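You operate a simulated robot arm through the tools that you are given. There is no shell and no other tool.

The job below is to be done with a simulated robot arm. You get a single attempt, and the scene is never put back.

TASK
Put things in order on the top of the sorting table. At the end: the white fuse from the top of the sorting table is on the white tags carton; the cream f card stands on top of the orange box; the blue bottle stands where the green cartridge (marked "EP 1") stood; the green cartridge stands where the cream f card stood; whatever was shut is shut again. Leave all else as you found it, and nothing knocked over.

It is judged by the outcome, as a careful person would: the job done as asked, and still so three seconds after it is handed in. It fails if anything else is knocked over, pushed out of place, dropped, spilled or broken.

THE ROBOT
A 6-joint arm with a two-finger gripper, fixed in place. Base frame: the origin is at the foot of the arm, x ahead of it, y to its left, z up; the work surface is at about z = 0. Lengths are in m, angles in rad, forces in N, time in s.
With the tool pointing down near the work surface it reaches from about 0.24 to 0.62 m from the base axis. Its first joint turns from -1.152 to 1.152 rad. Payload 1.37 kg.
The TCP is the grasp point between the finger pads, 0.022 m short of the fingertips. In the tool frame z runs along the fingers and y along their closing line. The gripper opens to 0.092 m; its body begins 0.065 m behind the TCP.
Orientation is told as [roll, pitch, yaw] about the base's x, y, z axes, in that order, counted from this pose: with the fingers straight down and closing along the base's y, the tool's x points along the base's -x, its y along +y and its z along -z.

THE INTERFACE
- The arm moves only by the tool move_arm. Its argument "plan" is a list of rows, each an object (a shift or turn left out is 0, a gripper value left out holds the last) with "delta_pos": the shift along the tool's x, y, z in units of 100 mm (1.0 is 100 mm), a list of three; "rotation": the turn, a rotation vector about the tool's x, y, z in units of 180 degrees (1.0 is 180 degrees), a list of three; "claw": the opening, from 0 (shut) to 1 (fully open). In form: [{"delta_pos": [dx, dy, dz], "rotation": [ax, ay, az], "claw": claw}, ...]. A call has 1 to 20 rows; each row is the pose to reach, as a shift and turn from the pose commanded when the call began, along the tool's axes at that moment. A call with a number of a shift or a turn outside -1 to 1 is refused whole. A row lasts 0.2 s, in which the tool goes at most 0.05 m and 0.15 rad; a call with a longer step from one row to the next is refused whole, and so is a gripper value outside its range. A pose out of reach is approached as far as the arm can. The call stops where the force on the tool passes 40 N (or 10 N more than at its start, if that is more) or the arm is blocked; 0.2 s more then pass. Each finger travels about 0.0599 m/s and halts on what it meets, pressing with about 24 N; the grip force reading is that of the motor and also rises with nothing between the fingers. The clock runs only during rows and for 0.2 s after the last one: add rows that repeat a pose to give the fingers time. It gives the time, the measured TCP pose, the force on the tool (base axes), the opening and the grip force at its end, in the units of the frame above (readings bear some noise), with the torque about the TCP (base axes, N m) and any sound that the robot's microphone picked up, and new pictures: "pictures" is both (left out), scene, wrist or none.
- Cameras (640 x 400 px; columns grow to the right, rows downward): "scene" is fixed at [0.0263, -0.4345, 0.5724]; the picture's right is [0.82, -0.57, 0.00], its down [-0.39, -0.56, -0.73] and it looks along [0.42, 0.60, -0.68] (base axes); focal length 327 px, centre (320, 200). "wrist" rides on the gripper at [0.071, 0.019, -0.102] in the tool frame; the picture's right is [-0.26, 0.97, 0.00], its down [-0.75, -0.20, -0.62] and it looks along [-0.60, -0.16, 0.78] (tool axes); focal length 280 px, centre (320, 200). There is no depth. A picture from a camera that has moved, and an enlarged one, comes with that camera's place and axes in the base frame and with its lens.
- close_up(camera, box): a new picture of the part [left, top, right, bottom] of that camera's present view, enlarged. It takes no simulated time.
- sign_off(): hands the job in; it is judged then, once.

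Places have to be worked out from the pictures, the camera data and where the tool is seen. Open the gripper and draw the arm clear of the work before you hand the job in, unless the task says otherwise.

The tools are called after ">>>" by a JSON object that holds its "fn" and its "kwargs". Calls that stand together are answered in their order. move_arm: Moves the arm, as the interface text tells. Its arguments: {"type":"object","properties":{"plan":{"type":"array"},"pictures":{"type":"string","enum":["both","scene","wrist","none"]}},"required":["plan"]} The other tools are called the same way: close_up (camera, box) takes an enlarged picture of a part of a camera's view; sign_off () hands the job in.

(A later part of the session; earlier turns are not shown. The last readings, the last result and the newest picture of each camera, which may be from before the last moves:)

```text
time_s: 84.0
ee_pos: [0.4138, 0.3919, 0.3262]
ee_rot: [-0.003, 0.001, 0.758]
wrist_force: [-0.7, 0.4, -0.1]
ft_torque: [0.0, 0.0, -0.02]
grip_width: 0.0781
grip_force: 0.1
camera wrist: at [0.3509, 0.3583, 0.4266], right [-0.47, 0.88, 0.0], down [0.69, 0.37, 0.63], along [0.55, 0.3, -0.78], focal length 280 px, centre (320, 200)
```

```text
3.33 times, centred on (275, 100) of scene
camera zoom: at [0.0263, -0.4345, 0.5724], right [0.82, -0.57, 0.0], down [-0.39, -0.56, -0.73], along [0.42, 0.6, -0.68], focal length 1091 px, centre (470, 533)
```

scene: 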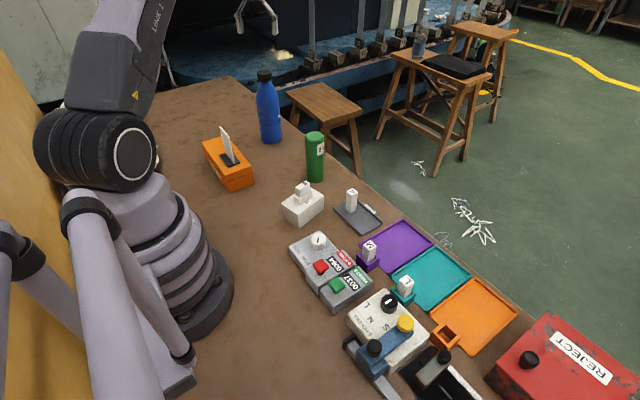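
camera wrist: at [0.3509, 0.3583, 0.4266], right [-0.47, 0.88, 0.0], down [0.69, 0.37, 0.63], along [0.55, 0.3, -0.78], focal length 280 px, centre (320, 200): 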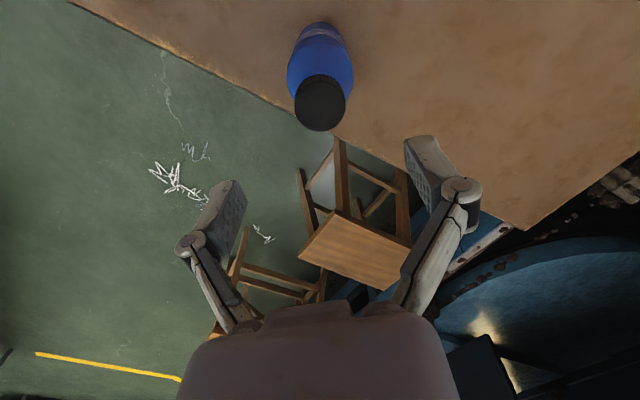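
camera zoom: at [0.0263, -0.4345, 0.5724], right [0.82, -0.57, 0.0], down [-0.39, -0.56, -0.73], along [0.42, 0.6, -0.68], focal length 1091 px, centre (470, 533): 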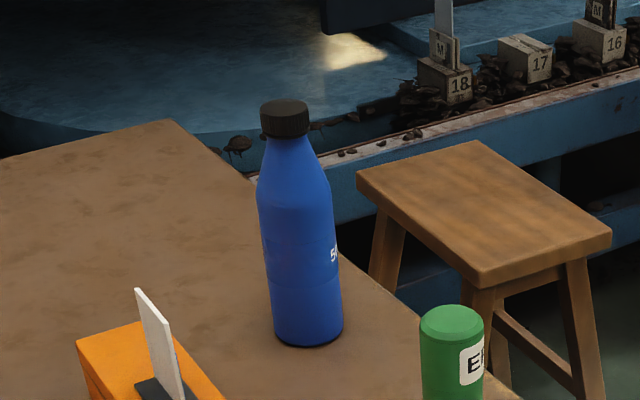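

The bottle's axis is at about (0.419, 0.394). Its cap is short and the shoulder flares right below it, so I prefer to hold its straight body from the side: tool tilted 60° at yaw ≈ 1.36, which keeps the wrist away from the card and off the singular pose. I turn the tool first, here in free air.

>>> {"fn": "move_arm", "kwargs": {"plan": [{"delta_pos": [0, 0, 0], "rotation": [0, 0, -0.0385], "claw": 1.0}, {"delta_pos": [0, 0, 0], "rotation": [0, 0, -0.077]}, {"delta_pos": [0, 0, 0], "rotation": [0, 0, -0.1155]}, {"delta_pos": [0, 0, 0], "rotation": [0, 0, -0.154]}, {"delta_pos": [0, 0, 0], "rotation": [0, 0, -0.192]}, {"delta_pos": [0, 0, 0], "rotation": [0, 0, -0.192]}], "pictures": "none"}}

>>> {"fn": "move_arm", "kwargs": {"plan": [{"delta_pos": [0, 0, 0], "rotation": [0, -0.0417, 0], "claw": 1.0}, {"delta_pos": [0, 0, 0], "rotation": [0, -0.0833, 0]}, {"delta_pos": [0, 0, 0], "rotation": [0, -0.125, 0]}, {"delta_pos": [0, 0, 0], "rotation": [0, -0.1667, 0]}, {"delta_pos": [0, 0, 0], "rotation": [0, -0.2083, 0]}, {"delta_pos": [0, 0, 0], "rotation": [0, -0.25, 0]}, {"delta_pos": [0, 0, 0], "rotation": [0, -0.2917, 0]}, {"delta_pos": [0, 0, 0], "rotation": [0, -0.3333, 0]}, {"delta_pos": [0, 0, 0], "rotation": [0, -0.3333, 0]}], "pictures": "both"}}

```text
time_s: 85.4
ee_pos: [0.4135, 0.392, 0.3224]
ee_rot: [-0.001, -0.001, 1.363]
wrist_force: [0.0, 0.7, 0.7]
ft_torque: [-0.02, 0.03, 0.01]
grip_width: 0.0919
grip_force: 0.1
```

```text
time_s: 87.4
ee_pos: [0.4141, 0.3912, 0.3232]
ee_rot: [-0.003, -1.048, 1.364]
wrist_force: [-0.5, -0.4, -0.2]
ft_torque: [0.0, -0.05, 0.01]
grip_width: 0.0919
grip_force: 0.1
camera wrist: at [0.3704, 0.2747, 0.3118], right [-0.92, 0.33, 0.23], down [0.16, -0.2, 0.96], along [0.36, 0.92, 0.13], focal length 280 px, centre (320, 200)
```

scene: 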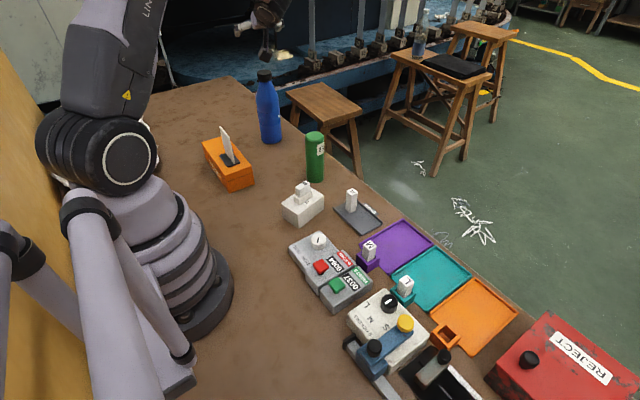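
wrist: 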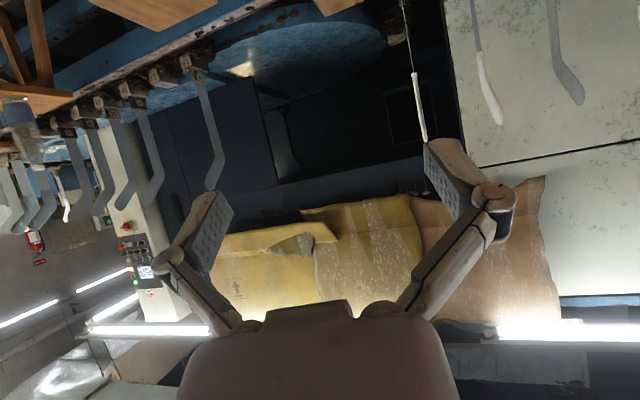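

The tilted pose was reached cleanly (pitch -1.047). I turn a little further, to yaw ≈ 1.6, for more joint margin, and then test with the empty gripper that the cartridge's former place can be reached in this posture.

>>> {"fn": "move_arm", "kwargs": {"plan": [{"delta_pos": [0, 0, 0], "rotation": [-0.0221, 0, -0.0127], "claw": 1.0}, {"delta_pos": [0, 0, 0], "rotation": [-0.0441, 0, -0.0255]}, {"delta_pos": [0, 0, 0], "rotation": [-0.0662, 0, -0.0382]}, {"delta_pos": [0, 0, 0], "rotation": [-0.0662, 0, -0.0382]}], "pictures": "none"}}

```text
time_s: 88.4
ee_pos: [0.4135, 0.3903, 0.3223]
ee_rot: [-0.001, -1.047, 1.604]
wrist_force: [-0.3, -0.4, -0.4]
ft_torque: [-0.02, -0.01, 0.02]
grip_width: 0.0919
grip_force: 0.1
```

Now a dry run to the cartridge's former place: sideways at height, then down to z≈0.15.

>>> {"fn": "move_arm", "kwargs": {"plan": [{"delta_pos": [-0.122, 0.083, 0.212], "claw": 1.0}, {"delta_pos": [-0.245, 0.166, 0.423]}, {"delta_pos": [-0.367, 0.249, 0.635]}], "pictures": "none"}}

>>> {"fn": "move_arm", "kwargs": {"plan": [{"delta_pos": [-0.122, 0.083, 0.212], "claw": 1.0}, {"delta_pos": [-0.245, 0.166, 0.423]}, {"delta_pos": [-0.367, 0.249, 0.635]}, {"delta_pos": [-0.367, 0.249, 0.635]}], "pictures": "none"}}

>>> {"fn": "move_arm", "kwargs": {"plan": [{"delta_pos": [0.217, 0, 0.125], "claw": 1.0}, {"delta_pos": [0.433, 0, 0.25]}, {"delta_pos": [0.65, 0, 0.375]}, {"delta_pos": [0.866, 0, 0.5]}, {"delta_pos": [0.866, 0, 0.5]}], "pictures": "both"}}

```text
time_s: 89.2
ee_pos: [0.3859, 0.4636, 0.3214]
ee_rot: [-0.003, -1.047, 1.605]
wrist_force: [0.3, 0.0, 0.6]
ft_torque: [-0.03, -0.02, 0.02]
grip_width: 0.0918
grip_force: 0.1
```

```text
time_s: 90.2
ee_pos: [0.3581, 0.5368, 0.3231]
ee_rot: [-0.002, -1.047, 1.603]
wrist_force: [0.7, -0.1, -0.4]
ft_torque: [-0.02, 0.02, 0.04]
grip_width: 0.0918
grip_force: 0.0
```

```text
time_s: 91.4
ee_pos: [0.358, 0.5375, 0.2229]
ee_rot: [-0.005, -1.048, 1.605]
wrist_force: [0.6, 0.1, 0.3]
ft_torque: [0.01, -0.03, 0.03]
grip_width: 0.092
grip_force: 0.1
camera wrist: at [0.3445, 0.4142, 0.2115], right [-0.97, 0.1, 0.23], down [0.21, -0.16, 0.97], along [0.13, 0.98, 0.13], focal length 280 px, centre (320, 200)
```

scene: 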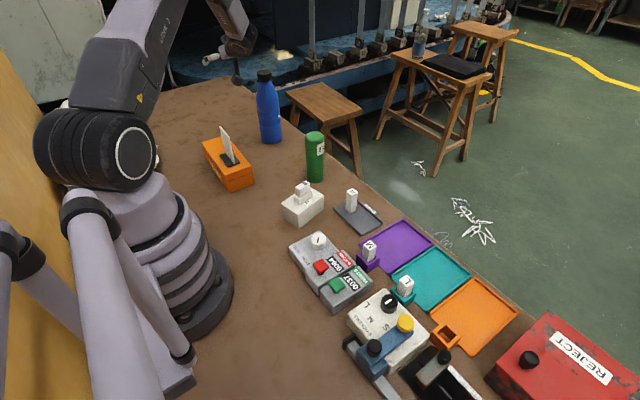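
wrist: 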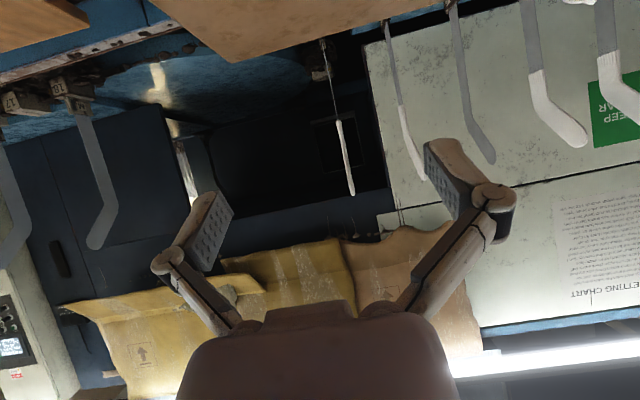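

Reach is fine here. Going lower at this exact spot would bring the hand near the still-standing bottle, so I test the lower height 5 cm further left, which is kinematically the harder case.

>>> {"fn": "move_arm", "kwargs": {"plan": [{"delta_pos": [0, 0.25, 0], "claw": 1.0}, {"delta_pos": [0, 0.5, 0]}, {"delta_pos": [0.26, 0.5, 0.15]}, {"delta_pos": [0.52, 0.5, 0.3]}, {"delta_pos": [0.78, 0.5, 0.45]}, {"delta_pos": [0.78, 0.5, 0.45]}], "pictures": "scene"}}

```text
time_s: 92.8
ee_pos: [0.3085, 0.5355, 0.132]
ee_rot: [-0.005, -1.049, 1.605]
wrist_force: [-0.5, -0.2, -0.6]
ft_torque: [0.02, 0.01, 0.01]
grip_width: 0.0919
grip_force: 0.1
```

scene: 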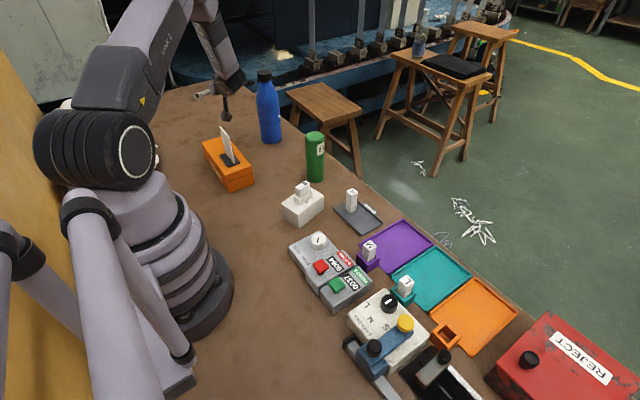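

The low pose is reachable too. I return: straight up, then back over the bottle's axis.

>>> {"fn": "move_arm", "kwargs": {"plan": [{"delta_pos": [-0.29, 0, -0.167], "claw": 1.0}, {"delta_pos": [-0.58, 0, -0.333]}, {"delta_pos": [-0.866, 0, -0.5]}], "pictures": "none"}}

>>> {"fn": "move_arm", "kwargs": {"plan": [{"delta_pos": [-0.26, 0, -0.15], "claw": 1.0}, {"delta_pos": [-0.52, 0, -0.3]}, {"delta_pos": [-0.78, 0, -0.45]}], "pictures": "none"}}

>>> {"fn": "move_arm", "kwargs": {"plan": [{"delta_pos": [0.122, -0.173, -0.211], "claw": 1.0}, {"delta_pos": [0.244, -0.347, -0.423]}, {"delta_pos": [0.366, -0.52, -0.634]}], "pictures": "none"}}

>>> {"fn": "move_arm", "kwargs": {"plan": [{"delta_pos": [0.122, -0.173, -0.211], "claw": 1.0}, {"delta_pos": [0.244, -0.347, -0.423]}, {"delta_pos": [0.366, -0.52, -0.634]}, {"delta_pos": [0.366, -0.52, -0.634]}], "pictures": "both"}}

```text
time_s: 93.6
ee_pos: [0.3091, 0.5349, 0.2322]
ee_rot: [-0.005, -1.048, 1.602]
wrist_force: [-0.1, 0.6, -0.2]
ft_torque: [-0.01, 0.01, -0.01]
grip_width: 0.092
grip_force: 0.0
```

```text
time_s: 94.4
ee_pos: [0.3106, 0.5356, 0.3218]
ee_rot: [-0.001, -1.045, 1.601]
wrist_force: [-0.4, -0.4, 0.6]
ft_torque: [0.0, -0.01, -0.02]
grip_width: 0.0923
grip_force: 0.1
```

```text
time_s: 95.2
ee_pos: [0.3638, 0.462, 0.3216]
ee_rot: [-0.002, -1.048, 1.604]
wrist_force: [-0.1, 0.0, -0.4]
ft_torque: [0.0, -0.03, -0.01]
grip_width: 0.092
grip_force: 0.0
```

```text
time_s: 96.2
ee_pos: [0.4201, 0.3901, 0.3215]
ee_rot: [-0.004, -1.046, 1.605]
wrist_force: [0.3, 0.9, -0.1]
ft_torque: [0.01, 0.0, 0.01]
grip_width: 0.0919
grip_force: 0.1
camera wrist: at [0.4053, 0.2666, 0.3117], right [-0.97, 0.1, 0.22], down [0.21, -0.16, 0.97], along [0.13, 0.98, 0.13], focal length 280 px, centre (320, 200)
```

scene: 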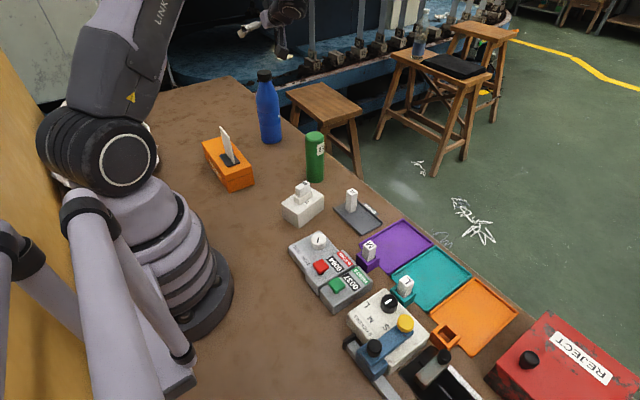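
wrist: 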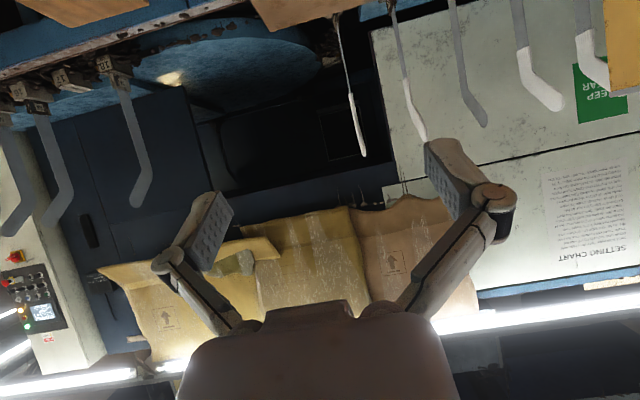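

I'm above the bottle's axis with the fingers level across it. I descend to z≈0.25, just above the cap, to check the sideways alignment.

>>> {"fn": "move_arm", "kwargs": {"plan": [{"delta_pos": [0.21, 0, 0.121], "claw": 1.0}, {"delta_pos": [0.42, 0, 0.242]}, {"delta_pos": [0.628, 0, 0.363]}, {"delta_pos": [0.628, 0, 0.363]}], "pictures": "both"}}

>>> {"fn": "close_up", "kwargs": {"camera": "wrist", "box": [160, 0, 500, 240]}}

>>> {"fn": "close_up", "kwargs": {"camera": "scene", "box": [220, 30, 330, 160]}}

```text
time_s: 97.2
ee_pos: [0.4197, 0.3913, 0.2485]
ee_rot: [-0.003, -1.048, 1.604]
wrist_force: [0.4, -0.3, 1.0]
ft_torque: [0.0, -0.03, -0.01]
grip_width: 0.0919
grip_force: 0.1
camera wrist: at [0.405, 0.2678, 0.2382], right [-0.97, 0.1, 0.23], down [0.21, -0.16, 0.97], along [0.13, 0.98, 0.13], focal length 280 px, centre (320, 200)
```

scene: 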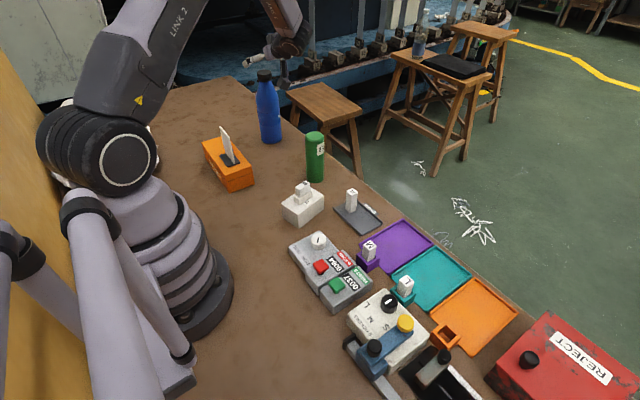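
wrist: 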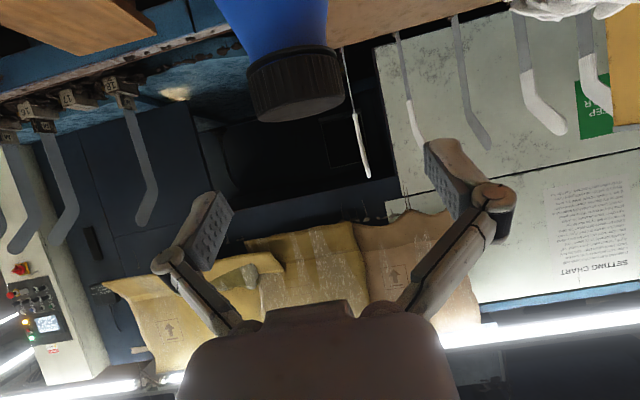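

```text
1.67 times, centred on (330, 120) of wrist
camera zoom: at [0.405, 0.2678, 0.2382], right [-0.97, 0.1, 0.23], down [0.21, -0.16, 0.97], along [0.13, 0.98, 0.13], focal length 467 px, centre (303, 333)
```

zoom: 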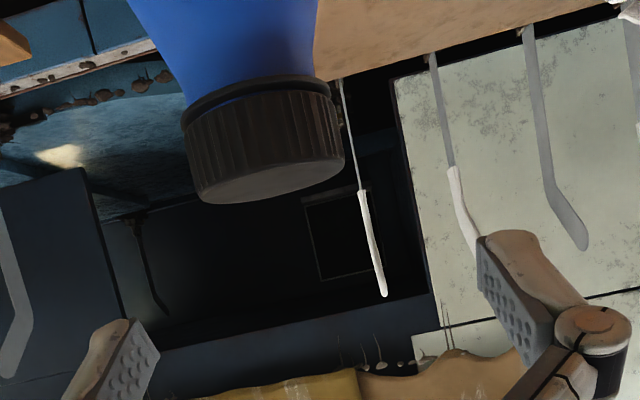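

```text
3.08 times, centred on (275, 95) of scene
camera zoom: at [0.0263, -0.4345, 0.5724], right [0.82, -0.57, 0.0], down [-0.39, -0.56, -0.73], along [0.42, 0.6, -0.68], focal length 1008 px, centre (458, 523)
```

zoom: 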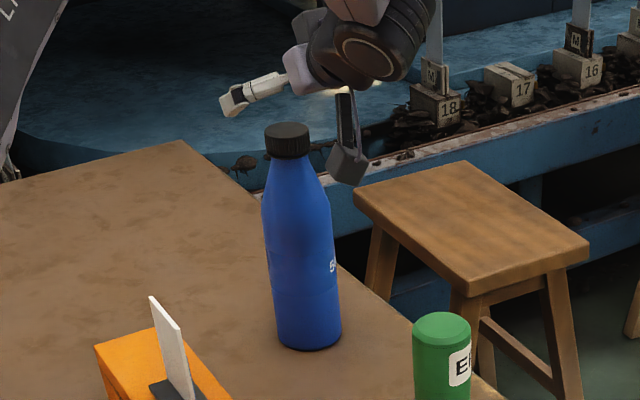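

The cap's centre line is at x≈0.419, within 1 mm of the tool's plane; the bottle is about 0.215 m tall. I descend vertically around it to z≈0.18 and check again.

>>> {"fn": "move_arm", "kwargs": {"plan": [{"delta_pos": [0.15, 0, 0.0875], "claw": 1.0}, {"delta_pos": [0.3, 0, 0.175]}, {"delta_pos": [0.45, 0, 0.2625]}, {"delta_pos": [0.606, 0, 0.35]}, {"delta_pos": [0.606, 0, 0.35]}], "pictures": "both"}}

>>> {"fn": "close_up", "kwargs": {"camera": "wrist", "box": [160, 0, 500, 330]}}

>>> {"fn": "close_up", "kwargs": {"camera": "scene", "box": [220, 30, 330, 160]}}

```text
time_s: 98.4
ee_pos: [0.4202, 0.3914, 0.1783]
ee_rot: [-0.003, -1.046, 1.605]
wrist_force: [-0.6, 0.4, 0.0]
ft_torque: [-0.02, 0.02, 0.02]
grip_width: 0.0922
grip_force: 0.1
camera wrist: at [0.4058, 0.2679, 0.1682], right [-0.97, 0.1, 0.23], down [0.21, -0.16, 0.97], along [0.13, 0.98, 0.13], focal length 280 px, centre (320, 200)
```

scene: 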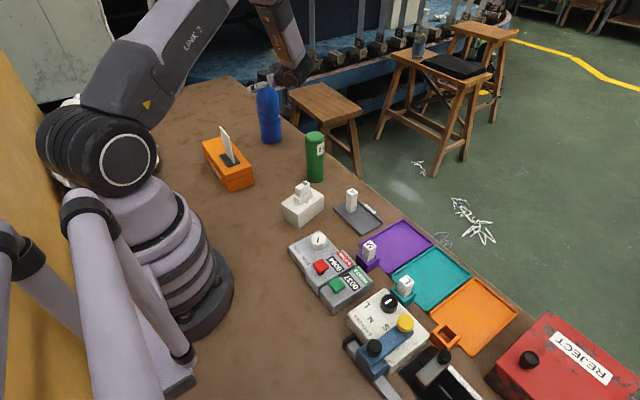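
wrist: 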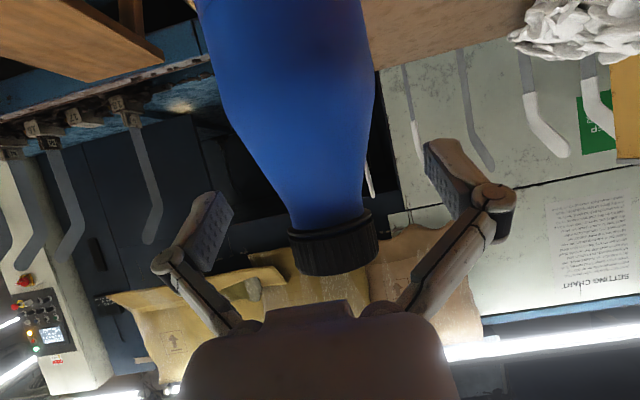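

```text
1.21 times, centred on (330, 165) of wrist
camera zoom: at [0.4058, 0.2679, 0.1682], right [-0.97, 0.1, 0.23], down [0.21, -0.16, 0.97], along [0.13, 0.98, 0.13], focal length 340 px, centre (308, 242)
```

zoom: 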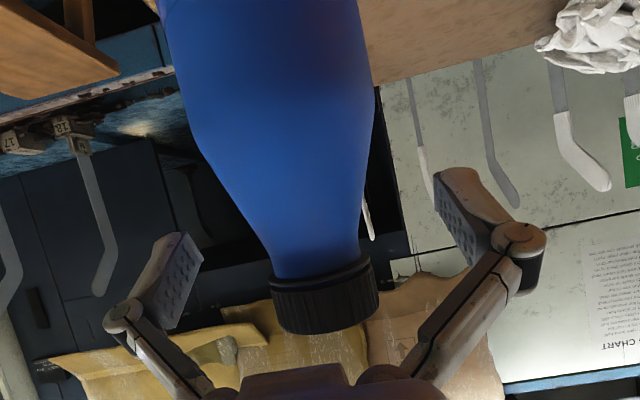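

```text
3.08 times, centred on (275, 95) of scene
camera zoom: at [0.0263, -0.4345, 0.5724], right [0.82, -0.57, 0.0], down [-0.39, -0.56, -0.73], along [0.42, 0.6, -0.68], focal length 1008 px, centre (458, 523)
```

zoom: 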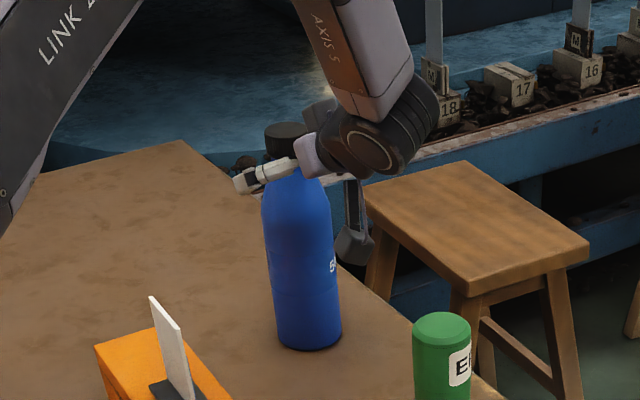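

Still centred within 1 mm. I lower the remaining 70 mm to z≈0.11, at the bottle's straight body.

>>> {"fn": "move_arm", "kwargs": {"plan": [{"delta_pos": [0.12, 0, 0.07], "claw": 1.0}, {"delta_pos": [0.24, 0, 0.14]}, {"delta_pos": [0.36, 0, 0.21]}, {"delta_pos": [0.48, 0, 0.28]}, {"delta_pos": [0.606, 0, 0.35]}, {"delta_pos": [0.606, 0, 0.35]}], "pictures": "both"}}

>>> {"fn": "close_up", "kwargs": {"camera": "wrist", "box": [160, 0, 500, 330]}}

>>> {"fn": "close_up", "kwargs": {"camera": "scene", "box": [220, 30, 350, 180]}}

```text
time_s: 99.8
ee_pos: [0.4182, 0.3923, 0.1104]
ee_rot: [-0.003, -1.047, 1.604]
wrist_force: [-0.2, 0.3, 0.4]
ft_torque: [-0.01, 0.01, -0.01]
grip_width: 0.092
grip_force: 0.0
camera wrist: at [0.4037, 0.2689, 0.099], right [-0.97, 0.1, 0.23], down [0.21, -0.16, 0.97], along [0.13, 0.98, 0.13], focal length 280 px, centre (320, 200)
```

scene: 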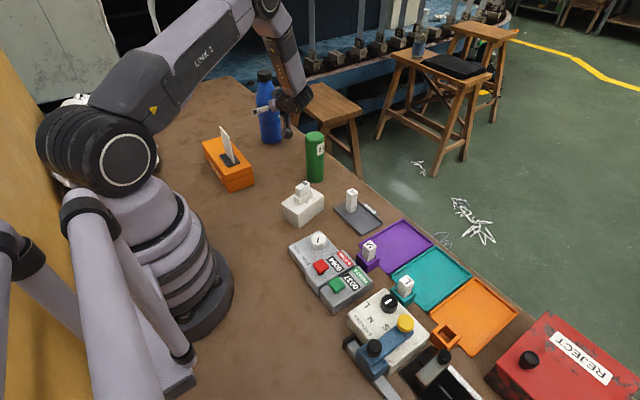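
wrist: 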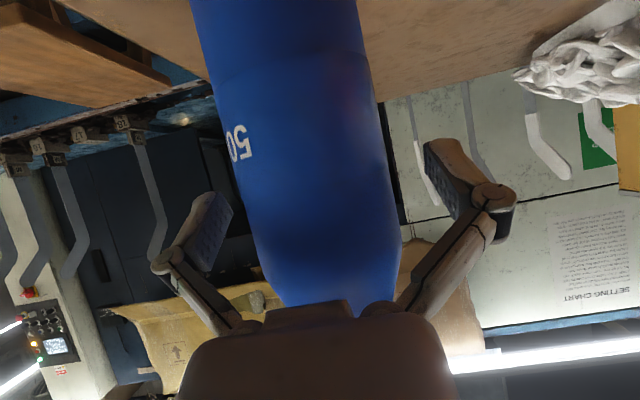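

```text
1.21 times, centred on (330, 165) of wrist
camera zoom: at [0.4037, 0.2689, 0.099], right [-0.97, 0.1, 0.23], down [0.21, -0.16, 0.97], along [0.13, 0.98, 0.13], focal length 340 px, centre (308, 242)
```

zoom: 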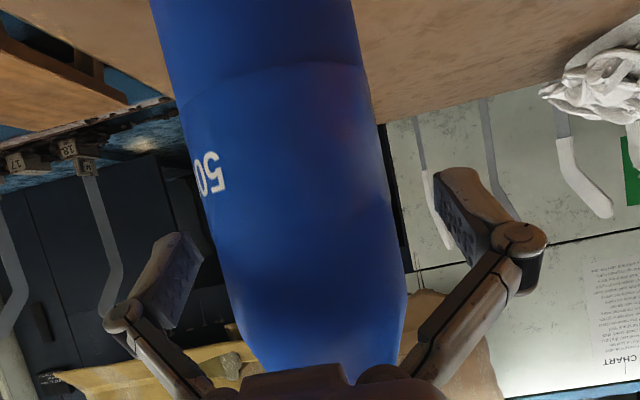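

```text
2.67 times, centred on (285, 105) of scene
camera zoom: at [0.0263, -0.4345, 0.5724], right [0.82, -0.57, 0.0], down [-0.39, -0.56, -0.73], along [0.42, 0.6, -0.68], focal length 873 px, centre (413, 453)
```

zoom: 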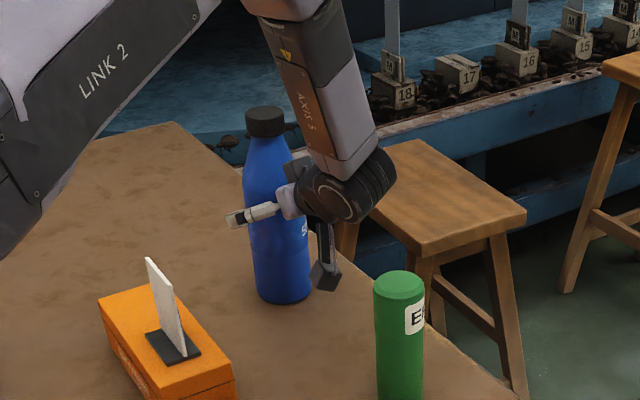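

The bottle's body stands between the fingers with clearance on both sides. I close in gradual steps.

>>> {"fn": "move_arm", "kwargs": {"plan": [{"delta_pos": [0, -0.01, 0], "claw": 0.85}, {"delta_pos": [0, -0.01, 0], "claw": 0.8}, {"delta_pos": [0, -0.01, 0], "claw": 0.76}, {"delta_pos": [0, -0.01, 0], "claw": 0.73}, {"delta_pos": [0, -0.01, 0], "claw": 0.7}, {"delta_pos": [0, -0.01, 0], "claw": 0.6}, {"delta_pos": [0, -0.01, 0], "claw": 0.3}, {"delta_pos": [0, -0.01, 0], "claw": 0.0}, {"delta_pos": [0, -0.01, 0], "claw": 0.0}], "pictures": "both"}}

>>> {"fn": "close_up", "kwargs": {"camera": "scene", "box": [220, 30, 350, 180]}}

```text
time_s: 101.8
ee_pos: [0.4187, 0.3915, 0.1102]
ee_rot: [-0.005, -1.046, 1.607]
wrist_force: [1.9, -3.2, 5.5]
ft_torque: [-0.24, 0.05, 0.09]
grip_width: 0.0649
grip_force: 23.6
camera wrist: at [0.4048, 0.2685, 0.0998], right [-0.97, 0.1, 0.22], down [0.21, -0.16, 0.97], along [0.13, 0.98, 0.13], focal length 280 px, centre (320, 200)
```

scene: 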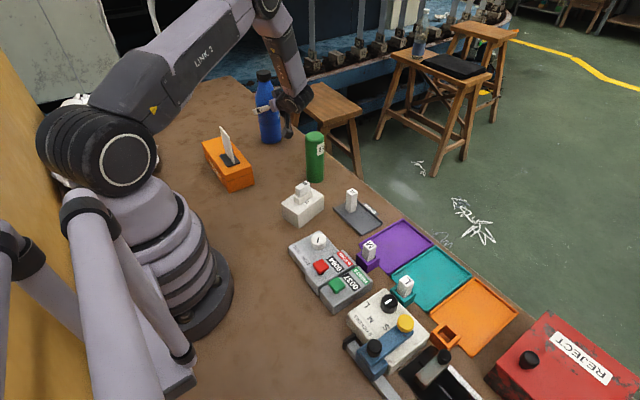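
wrist: 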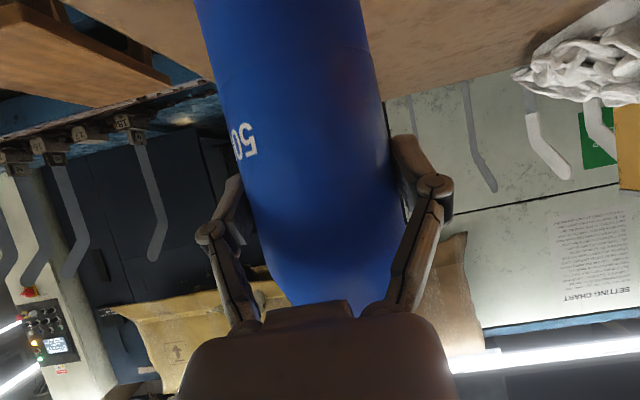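

```text
2.67 times, centred on (285, 105) of scene
camera zoom: at [0.0262, -0.4346, 0.5724], right [0.82, -0.57, 0.0], down [-0.39, -0.56, -0.73], along [0.42, 0.6, -0.68], focal length 873 px, centre (413, 453)
```

zoom: 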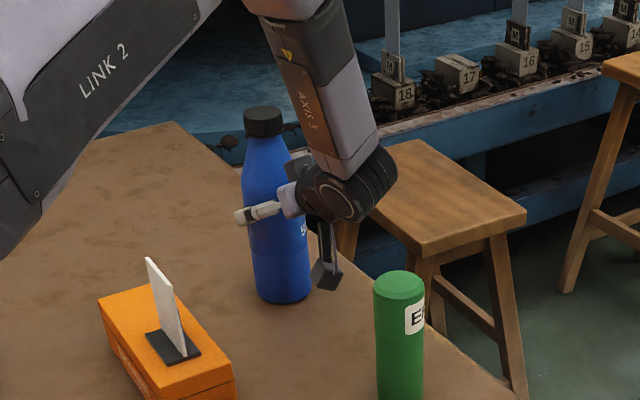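

The bottle is held (64.9 mm). I lift it about 1.5 cm slowly and check.

>>> {"fn": "move_arm", "kwargs": {"plan": [{"delta_pos": [-0.026, 0, -0.015], "claw": 0.0}, {"delta_pos": [-0.065, 0, -0.0375]}, {"delta_pos": [-0.104, 0, -0.06]}, {"delta_pos": [-0.13, 0, -0.075]}, {"delta_pos": [-0.13, 0, -0.075]}], "pictures": "both"}}

>>> {"fn": "close_up", "kwargs": {"camera": "scene", "box": [220, 30, 350, 180]}}

```text
time_s: 103.0
ee_pos: [0.4181, 0.3911, 0.1253]
ee_rot: [-0.001, -1.048, 1.604]
wrist_force: [-1.1, 0.2, -4.1]
ft_torque: [-0.06, -0.01, 0.0]
grip_width: 0.0647
grip_force: 23.8
camera wrist: at [0.4047, 0.2682, 0.1145], right [-0.97, 0.1, 0.23], down [0.21, -0.16, 0.97], along [0.13, 0.98, 0.13], focal length 280 px, centre (320, 200)
```

scene: 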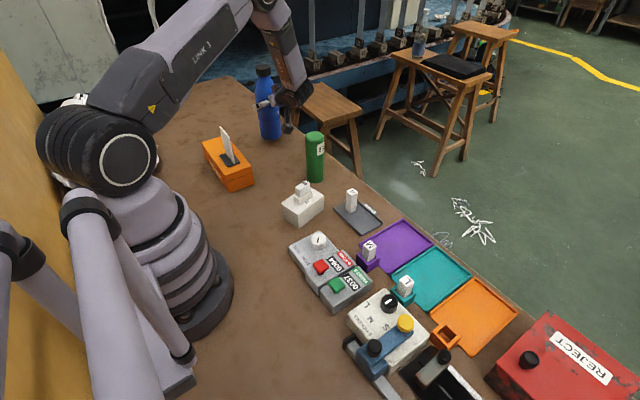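
wrist: 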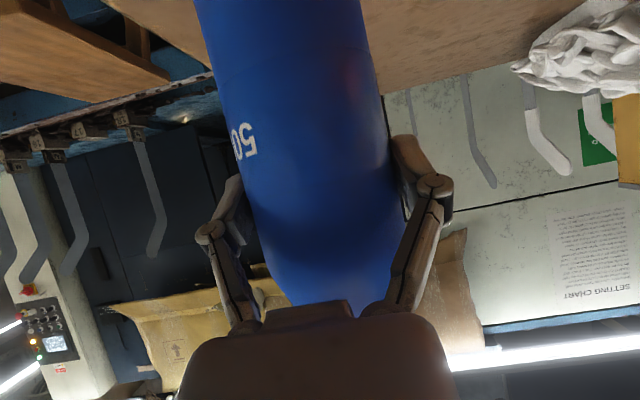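

```text
2.67 times, centred on (285, 105) of scene
camera zoom: at [0.0263, -0.4345, 0.5724], right [0.82, -0.57, 0.0], down [-0.39, -0.56, -0.73], along [0.42, 0.6, -0.68], focal length 873 px, centre (413, 453)
```

zoom: 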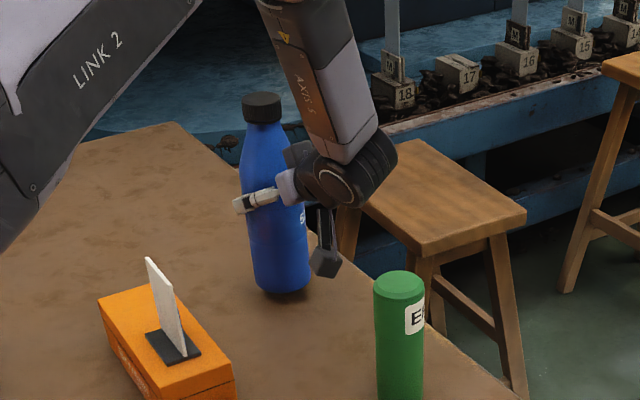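

The bottle hangs upright and steady (about 0.4 kg). I raise it a little more and carry it to the cartridge's former place.

>>> {"fn": "move_arm", "kwargs": {"plan": [{"delta_pos": [-0.07, 0, -0.04], "claw": 0.0}, {"delta_pos": [-0.14, 0, -0.08]}, {"delta_pos": [-0.217, 0, -0.125]}, {"delta_pos": [-0.217, 0, -0.125]}], "pictures": "none"}}

>>> {"fn": "move_arm", "kwargs": {"plan": [{"delta_pos": [-0.06, 0.046, 0.105], "claw": 0.0}, {"delta_pos": [-0.15, 0.114, 0.26]}, {"delta_pos": [-0.25, 0.19, 0.43]}, {"delta_pos": [-0.32, 0.243, 0.55]}, {"delta_pos": [-0.3625, 0.2755, 0.6275]}, {"delta_pos": [-0.3625, 0.2755, 0.6275]}], "pictures": "both"}}

```text
time_s: 104.0
ee_pos: [0.4184, 0.3913, 0.1486]
ee_rot: [-0.004, -1.048, 1.605]
wrist_force: [0.9, 0.0, -3.9]
ft_torque: [0.0, -0.03, 0.02]
grip_width: 0.0646
grip_force: 24.6
```

```text
time_s: 105.4
ee_pos: [0.3904, 0.463, 0.1509]
ee_rot: [-0.002, -1.047, 1.603]
wrist_force: [0.0, -0.3, -3.5]
ft_torque: [0.0, 0.0, -0.02]
grip_width: 0.0647
grip_force: 24.1
camera wrist: at [0.3757, 0.3406, 0.1397], right [-0.97, 0.1, 0.23], down [0.21, -0.16, 0.97], along [0.13, 0.98, 0.13], focal length 280 px, centre (320, 200)
```

scene: 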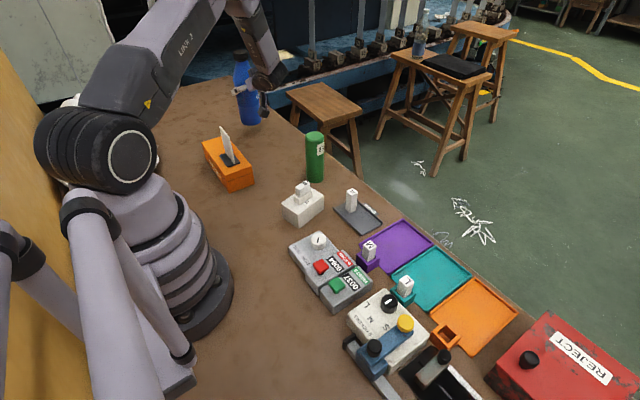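
wrist: 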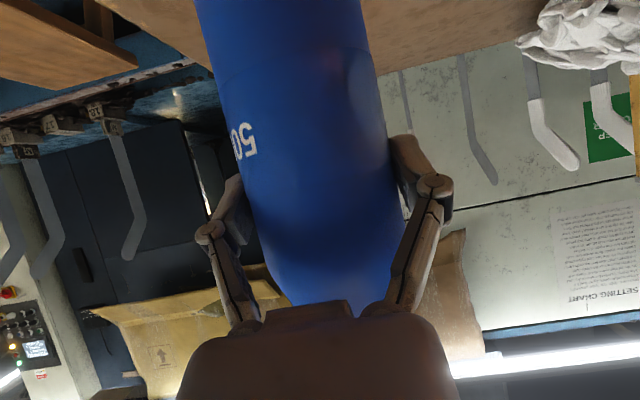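

Half way, steady. I carry on with the second half.

>>> {"fn": "move_arm", "kwargs": {"plan": [{"delta_pos": [-0.06, 0.046, 0.105], "claw": 0.0}, {"delta_pos": [-0.15, 0.114, 0.26]}, {"delta_pos": [-0.25, 0.19, 0.43]}, {"delta_pos": [-0.32, 0.243, 0.55]}, {"delta_pos": [-0.3625, 0.2755, 0.6275]}, {"delta_pos": [-0.3625, 0.2755, 0.6275]}], "pictures": "both"}}

>>> {"fn": "close_up", "kwargs": {"camera": "scene", "box": [190, 40, 310, 160]}}

```text
time_s: 106.8
ee_pos: [0.3593, 0.5347, 0.1504]
ee_rot: [-0.002, -1.047, 1.603]
wrist_force: [-0.1, 0.1, -5.2]
ft_torque: [0.03, -0.01, -0.02]
grip_width: 0.0649
grip_force: 23.7
camera wrist: at [0.345, 0.4121, 0.1399], right [-0.97, 0.1, 0.23], down [0.21, -0.16, 0.97], along [0.13, 0.98, 0.13], focal length 280 px, centre (320, 200)
```

scene: 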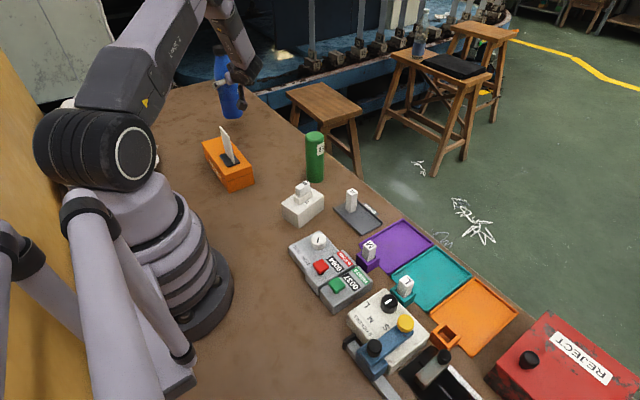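
wrist: 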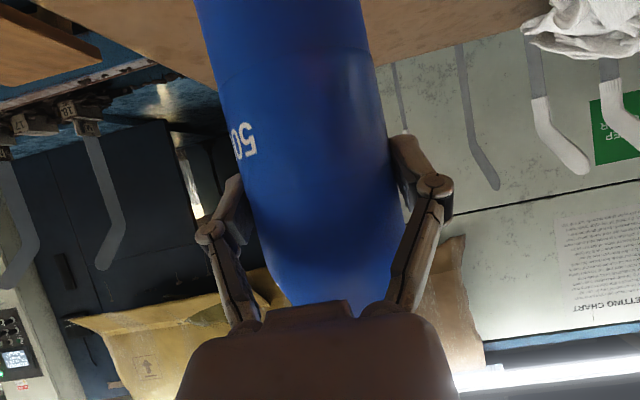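

```text
3.33 times, centred on (250, 100) of scene
camera zoom: at [0.0263, -0.4345, 0.5724], right [0.82, -0.57, 0.0], down [-0.39, -0.56, -0.73], along [0.42, 0.6, -0.68], focal length 1091 px, centre (553, 533)
```

zoom: 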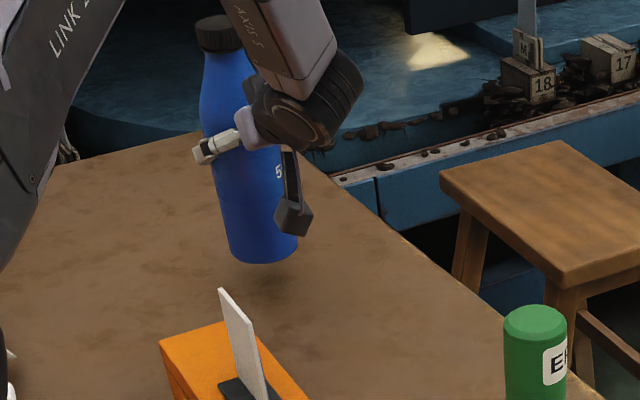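

Over the target with the bottle's base about 4 cm up. I lower to just above the table and compare its base with the cartridge's former spot (scene pixel about (235.8, 125.9)).

>>> {"fn": "move_arm", "kwargs": {"plan": [{"delta_pos": [0.08, 0, 0.046], "claw": 0.0}, {"delta_pos": [0.16, 0, 0.0925]}, {"delta_pos": [0.24, 0, 0.139]}, {"delta_pos": [0.303, 0, 0.175]}, {"delta_pos": [0.303, 0, 0.175]}], "pictures": "both"}}

>>> {"fn": "close_up", "kwargs": {"camera": "scene", "box": [190, 60, 350, 160]}}

```text
time_s: 108.0
ee_pos: [0.3592, 0.5344, 0.1137]
ee_rot: [-0.002, -1.047, 1.602]
wrist_force: [0.8, -0.8, -5.0]
ft_torque: [0.02, 0.0, 0.0]
grip_width: 0.0647
grip_force: 23.4
camera wrist: at [0.3447, 0.412, 0.1045], right [-0.97, 0.1, 0.23], down [0.21, -0.16, 0.97], along [0.13, 0.98, 0.13], focal length 280 px, centre (320, 200)
```

scene: 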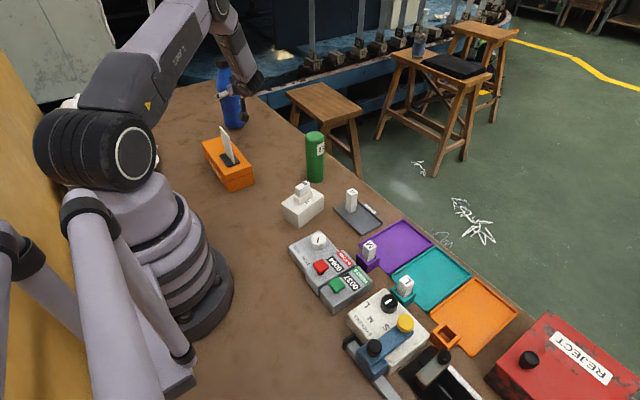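
wrist: 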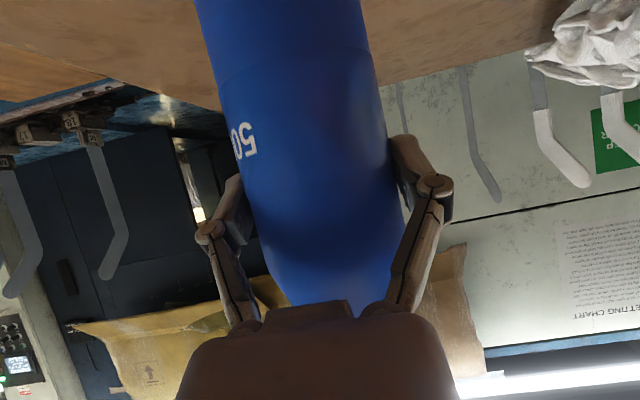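

```text
4.00 times, centred on (270, 110) of scene
camera zoom: at [0.0263, -0.4345, 0.5724], right [0.82, -0.57, 0.0], down [-0.39, -0.56, -0.73], along [0.42, 0.6, -0.68], focal length 1310 px, centre (520, 560)
```

zoom: 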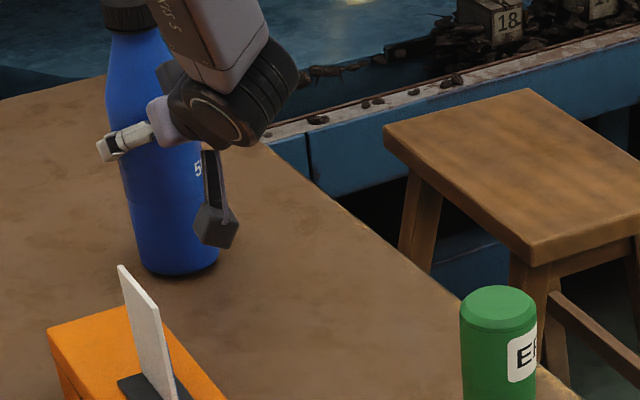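

Very close: the base would land about 4 mm to the left of the cartridge's spot. I correct by 3–4 mm and lower to contact in small steps.

>>> {"fn": "move_arm", "kwargs": {"plan": [{"delta_pos": [0.01, -0.03, -0.018], "claw": 0.0}, {"delta_pos": [0.022, -0.03, -0.011]}, {"delta_pos": [0.036, -0.03, -0.003]}, {"delta_pos": [0.036, -0.03, -0.003]}], "pictures": "none"}}

>>> {"fn": "move_arm", "kwargs": {"plan": [{"delta_pos": [0.0087, 0, 0.005], "claw": 0.0}, {"delta_pos": [0.0087, 0, 0.005]}], "pictures": "none"}}

```text
time_s: 109.0
ee_pos: [0.3622, 0.5326, 0.1124]
ee_rot: [-0.002, -1.047, 1.602]
wrist_force: [-0.4, -0.1, -4.4]
ft_torque: [-0.03, 0.01, 0.02]
grip_width: 0.0649
grip_force: 24.0
```

```text
time_s: 109.6
ee_pos: [0.3634, 0.5321, 0.1117]
ee_rot: [-0.004, -1.048, 1.603]
wrist_force: [-0.1, -0.5, -5.1]
ft_torque: [-0.03, -0.01, 0.0]
grip_width: 0.0648
grip_force: 23.7
```

No contact yet (force still just the bottle's weight). One more millimetre at a time.

>>> {"fn": "move_arm", "kwargs": {"plan": [{"delta_pos": [0.0087, 0, 0.005], "claw": 0.0}, {"delta_pos": [0.0087, 0, 0.005]}], "pictures": "none"}}

>>> {"fn": "move_arm", "kwargs": {"plan": [{"delta_pos": [0.0043, 0, 0.0025], "claw": 0.0}, {"delta_pos": [0.0043, 0, 0.0025]}], "pictures": "none"}}

```text
time_s: 110.2
ee_pos: [0.3617, 0.5326, 0.1121]
ee_rot: [-0.003, -1.05, 1.604]
wrist_force: [-1.6, -2.2, 3.4]
ft_torque: [-0.18, 0.32, 0.1]
grip_width: 0.0645
grip_force: 24.0
```

```text
time_s: 110.8
ee_pos: [0.3632, 0.5347, 0.11]
ee_rot: [-0.003, -1.049, 1.606]
wrist_force: [-1.7, -0.7, 8.0]
ft_torque: [0.08, 0.49, -0.03]
grip_width: 0.0648
grip_force: 23.9
```

Contact. Before opening I check how the bottle stands.

>>> {"fn": "close_up", "kwargs": {"camera": "scene", "box": [190, 60, 350, 160]}}

>>> {"fn": "close_up", "kwargs": {"camera": "scene", "box": [190, 40, 270, 140]}}

```text
4.00 times, centred on (270, 110) of scene
camera zoom: at [0.0262, -0.4346, 0.5724], right [0.82, -0.57, 0.0], down [-0.39, -0.56, -0.73], along [0.42, 0.6, -0.68], focal length 1310 px, centre (520, 560)
```

zoom: 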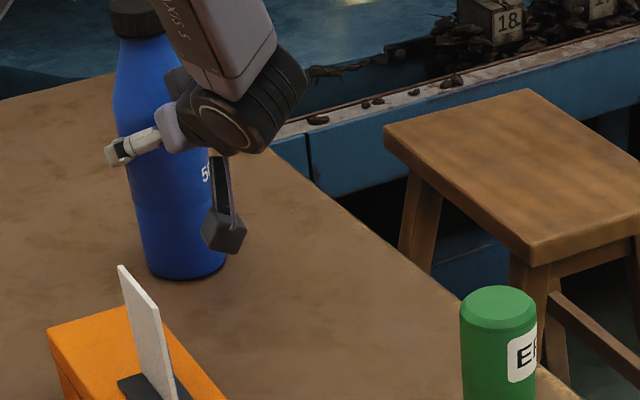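

```text
4.00 times, centred on (230, 90) of scene
camera zoom: at [0.0262, -0.4346, 0.5724], right [0.82, -0.57, 0.0], down [-0.39, -0.56, -0.73], along [0.42, 0.6, -0.68], focal length 1310 px, centre (680, 640)
```

zoom: 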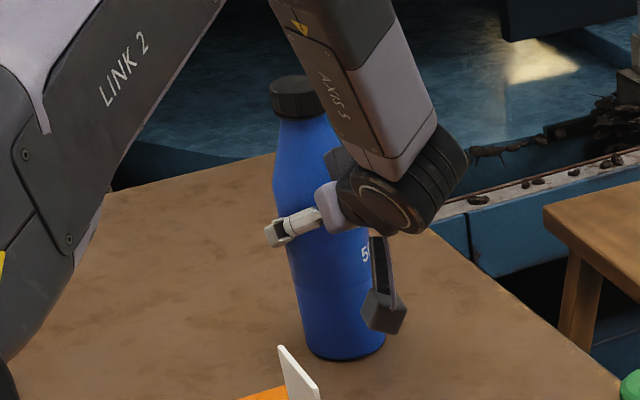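

The bottle's base now sits at about (187, 262) in the zoom versus (183, 263) for the cartridge originally: a match within 3–4 mm. I open the fingers.

>>> {"fn": "move_arm", "kwargs": {"plan": [{"delta_pos": [0, 0, 0], "claw": 0.72}, {"delta_pos": [0, 0, 0], "claw": 0.76}, {"delta_pos": [0, 0, 0], "claw": 0.85}, {"delta_pos": [0, 0, 0], "claw": 1.0}, {"delta_pos": [0, 0, 0], "claw": 1.0}], "pictures": "both"}}

>>> {"fn": "close_up", "kwargs": {"camera": "wrist", "box": [160, 0, 500, 330]}}

>>> {"fn": "close_up", "kwargs": {"camera": "scene", "box": [190, 60, 350, 160]}}

```text
time_s: 112.0
ee_pos: [0.363, 0.5329, 0.1088]
ee_rot: [-0.004, -1.047, 1.605]
wrist_force: [0.0, -0.5, 0.1]
ft_torque: [0.0, 0.0, 0.01]
grip_width: 0.0918
grip_force: 0.1
camera wrist: at [0.3488, 0.4093, 0.0988], right [-0.97, 0.1, 0.23], down [0.21, -0.16, 0.97], along [0.13, 0.98, 0.13], focal length 280 px, centre (320, 200)
```

scene: 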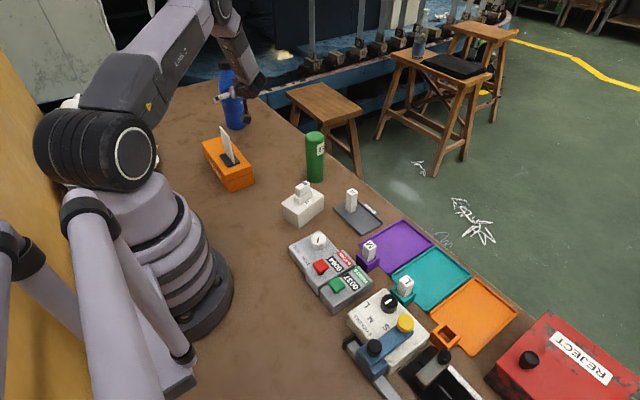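
wrist: 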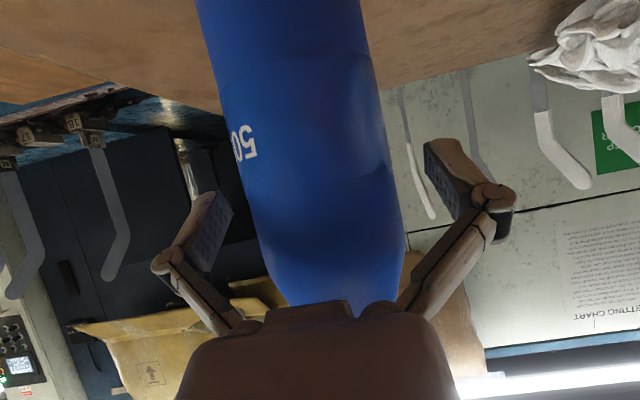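

```text
1.21 times, centred on (330, 165) of wrist
camera zoom: at [0.3488, 0.4093, 0.0988], right [-0.97, 0.1, 0.23], down [0.21, -0.16, 0.97], along [0.13, 0.98, 0.13], focal length 340 px, centre (308, 242)
```

zoom: 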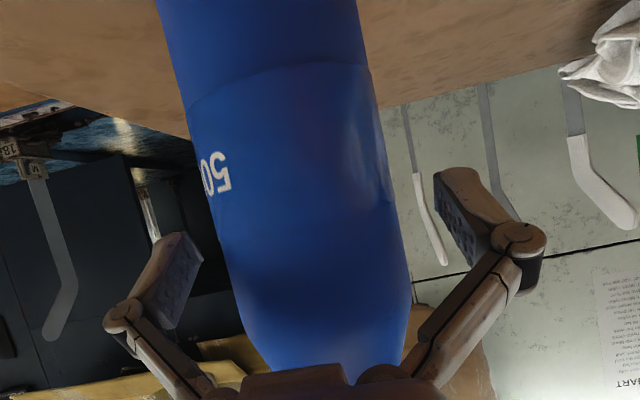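

```text
4.00 times, centred on (270, 110) of scene
camera zoom: at [0.0263, -0.4345, 0.5724], right [0.82, -0.57, 0.0], down [-0.39, -0.56, -0.73], along [0.42, 0.6, -0.68], focal length 1310 px, centre (520, 560)
```

zoom: 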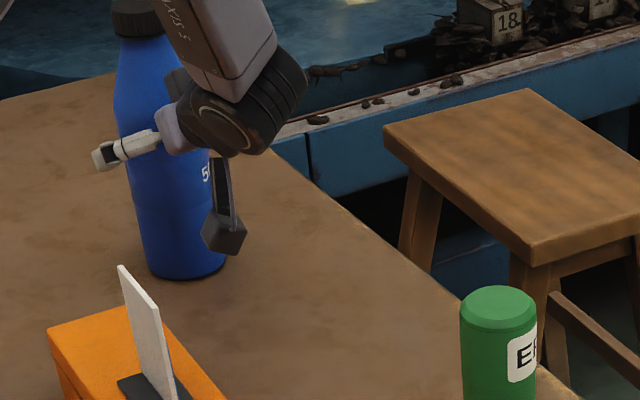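

The bottle stands free. I rise vertically, keeping the bottle centred between the open fingers.

>>> {"fn": "move_arm", "kwargs": {"plan": [{"delta_pos": [-0.1, 0, -0.058], "claw": 1.0}, {"delta_pos": [-0.25, 0, -0.144]}, {"delta_pos": [-0.4, 0, -0.231]}, {"delta_pos": [-0.55, 0, -0.3175]}, {"delta_pos": [-0.7, 0, -0.404]}, {"delta_pos": [-0.866, 0, -0.5]}, {"delta_pos": [-0.866, 0, -0.5]}], "pictures": "both"}}

>>> {"fn": "close_up", "kwargs": {"camera": "scene", "box": [190, 60, 350, 160]}}

```text
time_s: 113.6
ee_pos: [0.3648, 0.5329, 0.2083]
ee_rot: [-0.001, -1.045, 1.604]
wrist_force: [0.4, -0.8, -0.3]
ft_torque: [-0.02, 0.0, -0.01]
grip_width: 0.0919
grip_force: 0.0
camera wrist: at [0.3493, 0.4092, 0.1979], right [-0.97, 0.1, 0.23], down [0.21, -0.16, 0.97], along [0.13, 0.98, 0.13], focal length 280 px, centre (320, 200)
```

scene: 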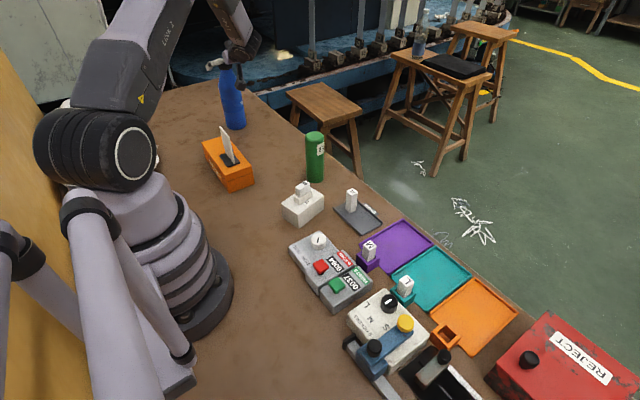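
wrist: 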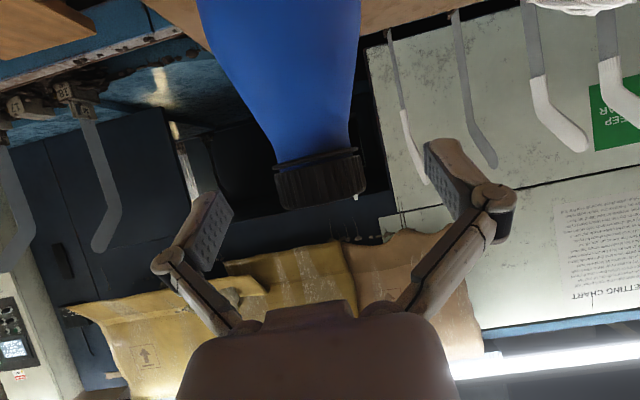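

```text
4.00 times, centred on (270, 110) of scene
camera zoom: at [0.0263, -0.4345, 0.5724], right [0.82, -0.57, 0.0], down [-0.39, -0.56, -0.73], along [0.42, 0.6, -0.68], focal length 1310 px, centre (520, 560)
```

zoom: 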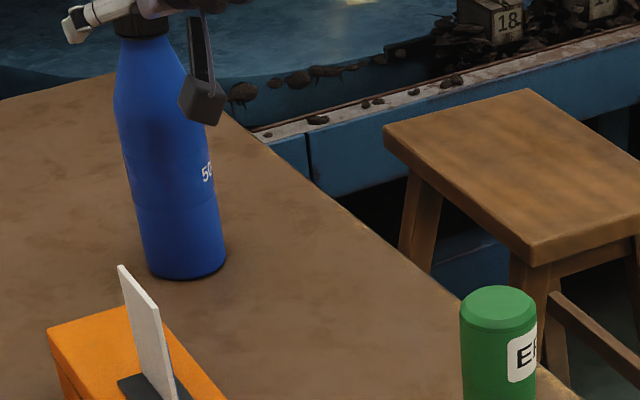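

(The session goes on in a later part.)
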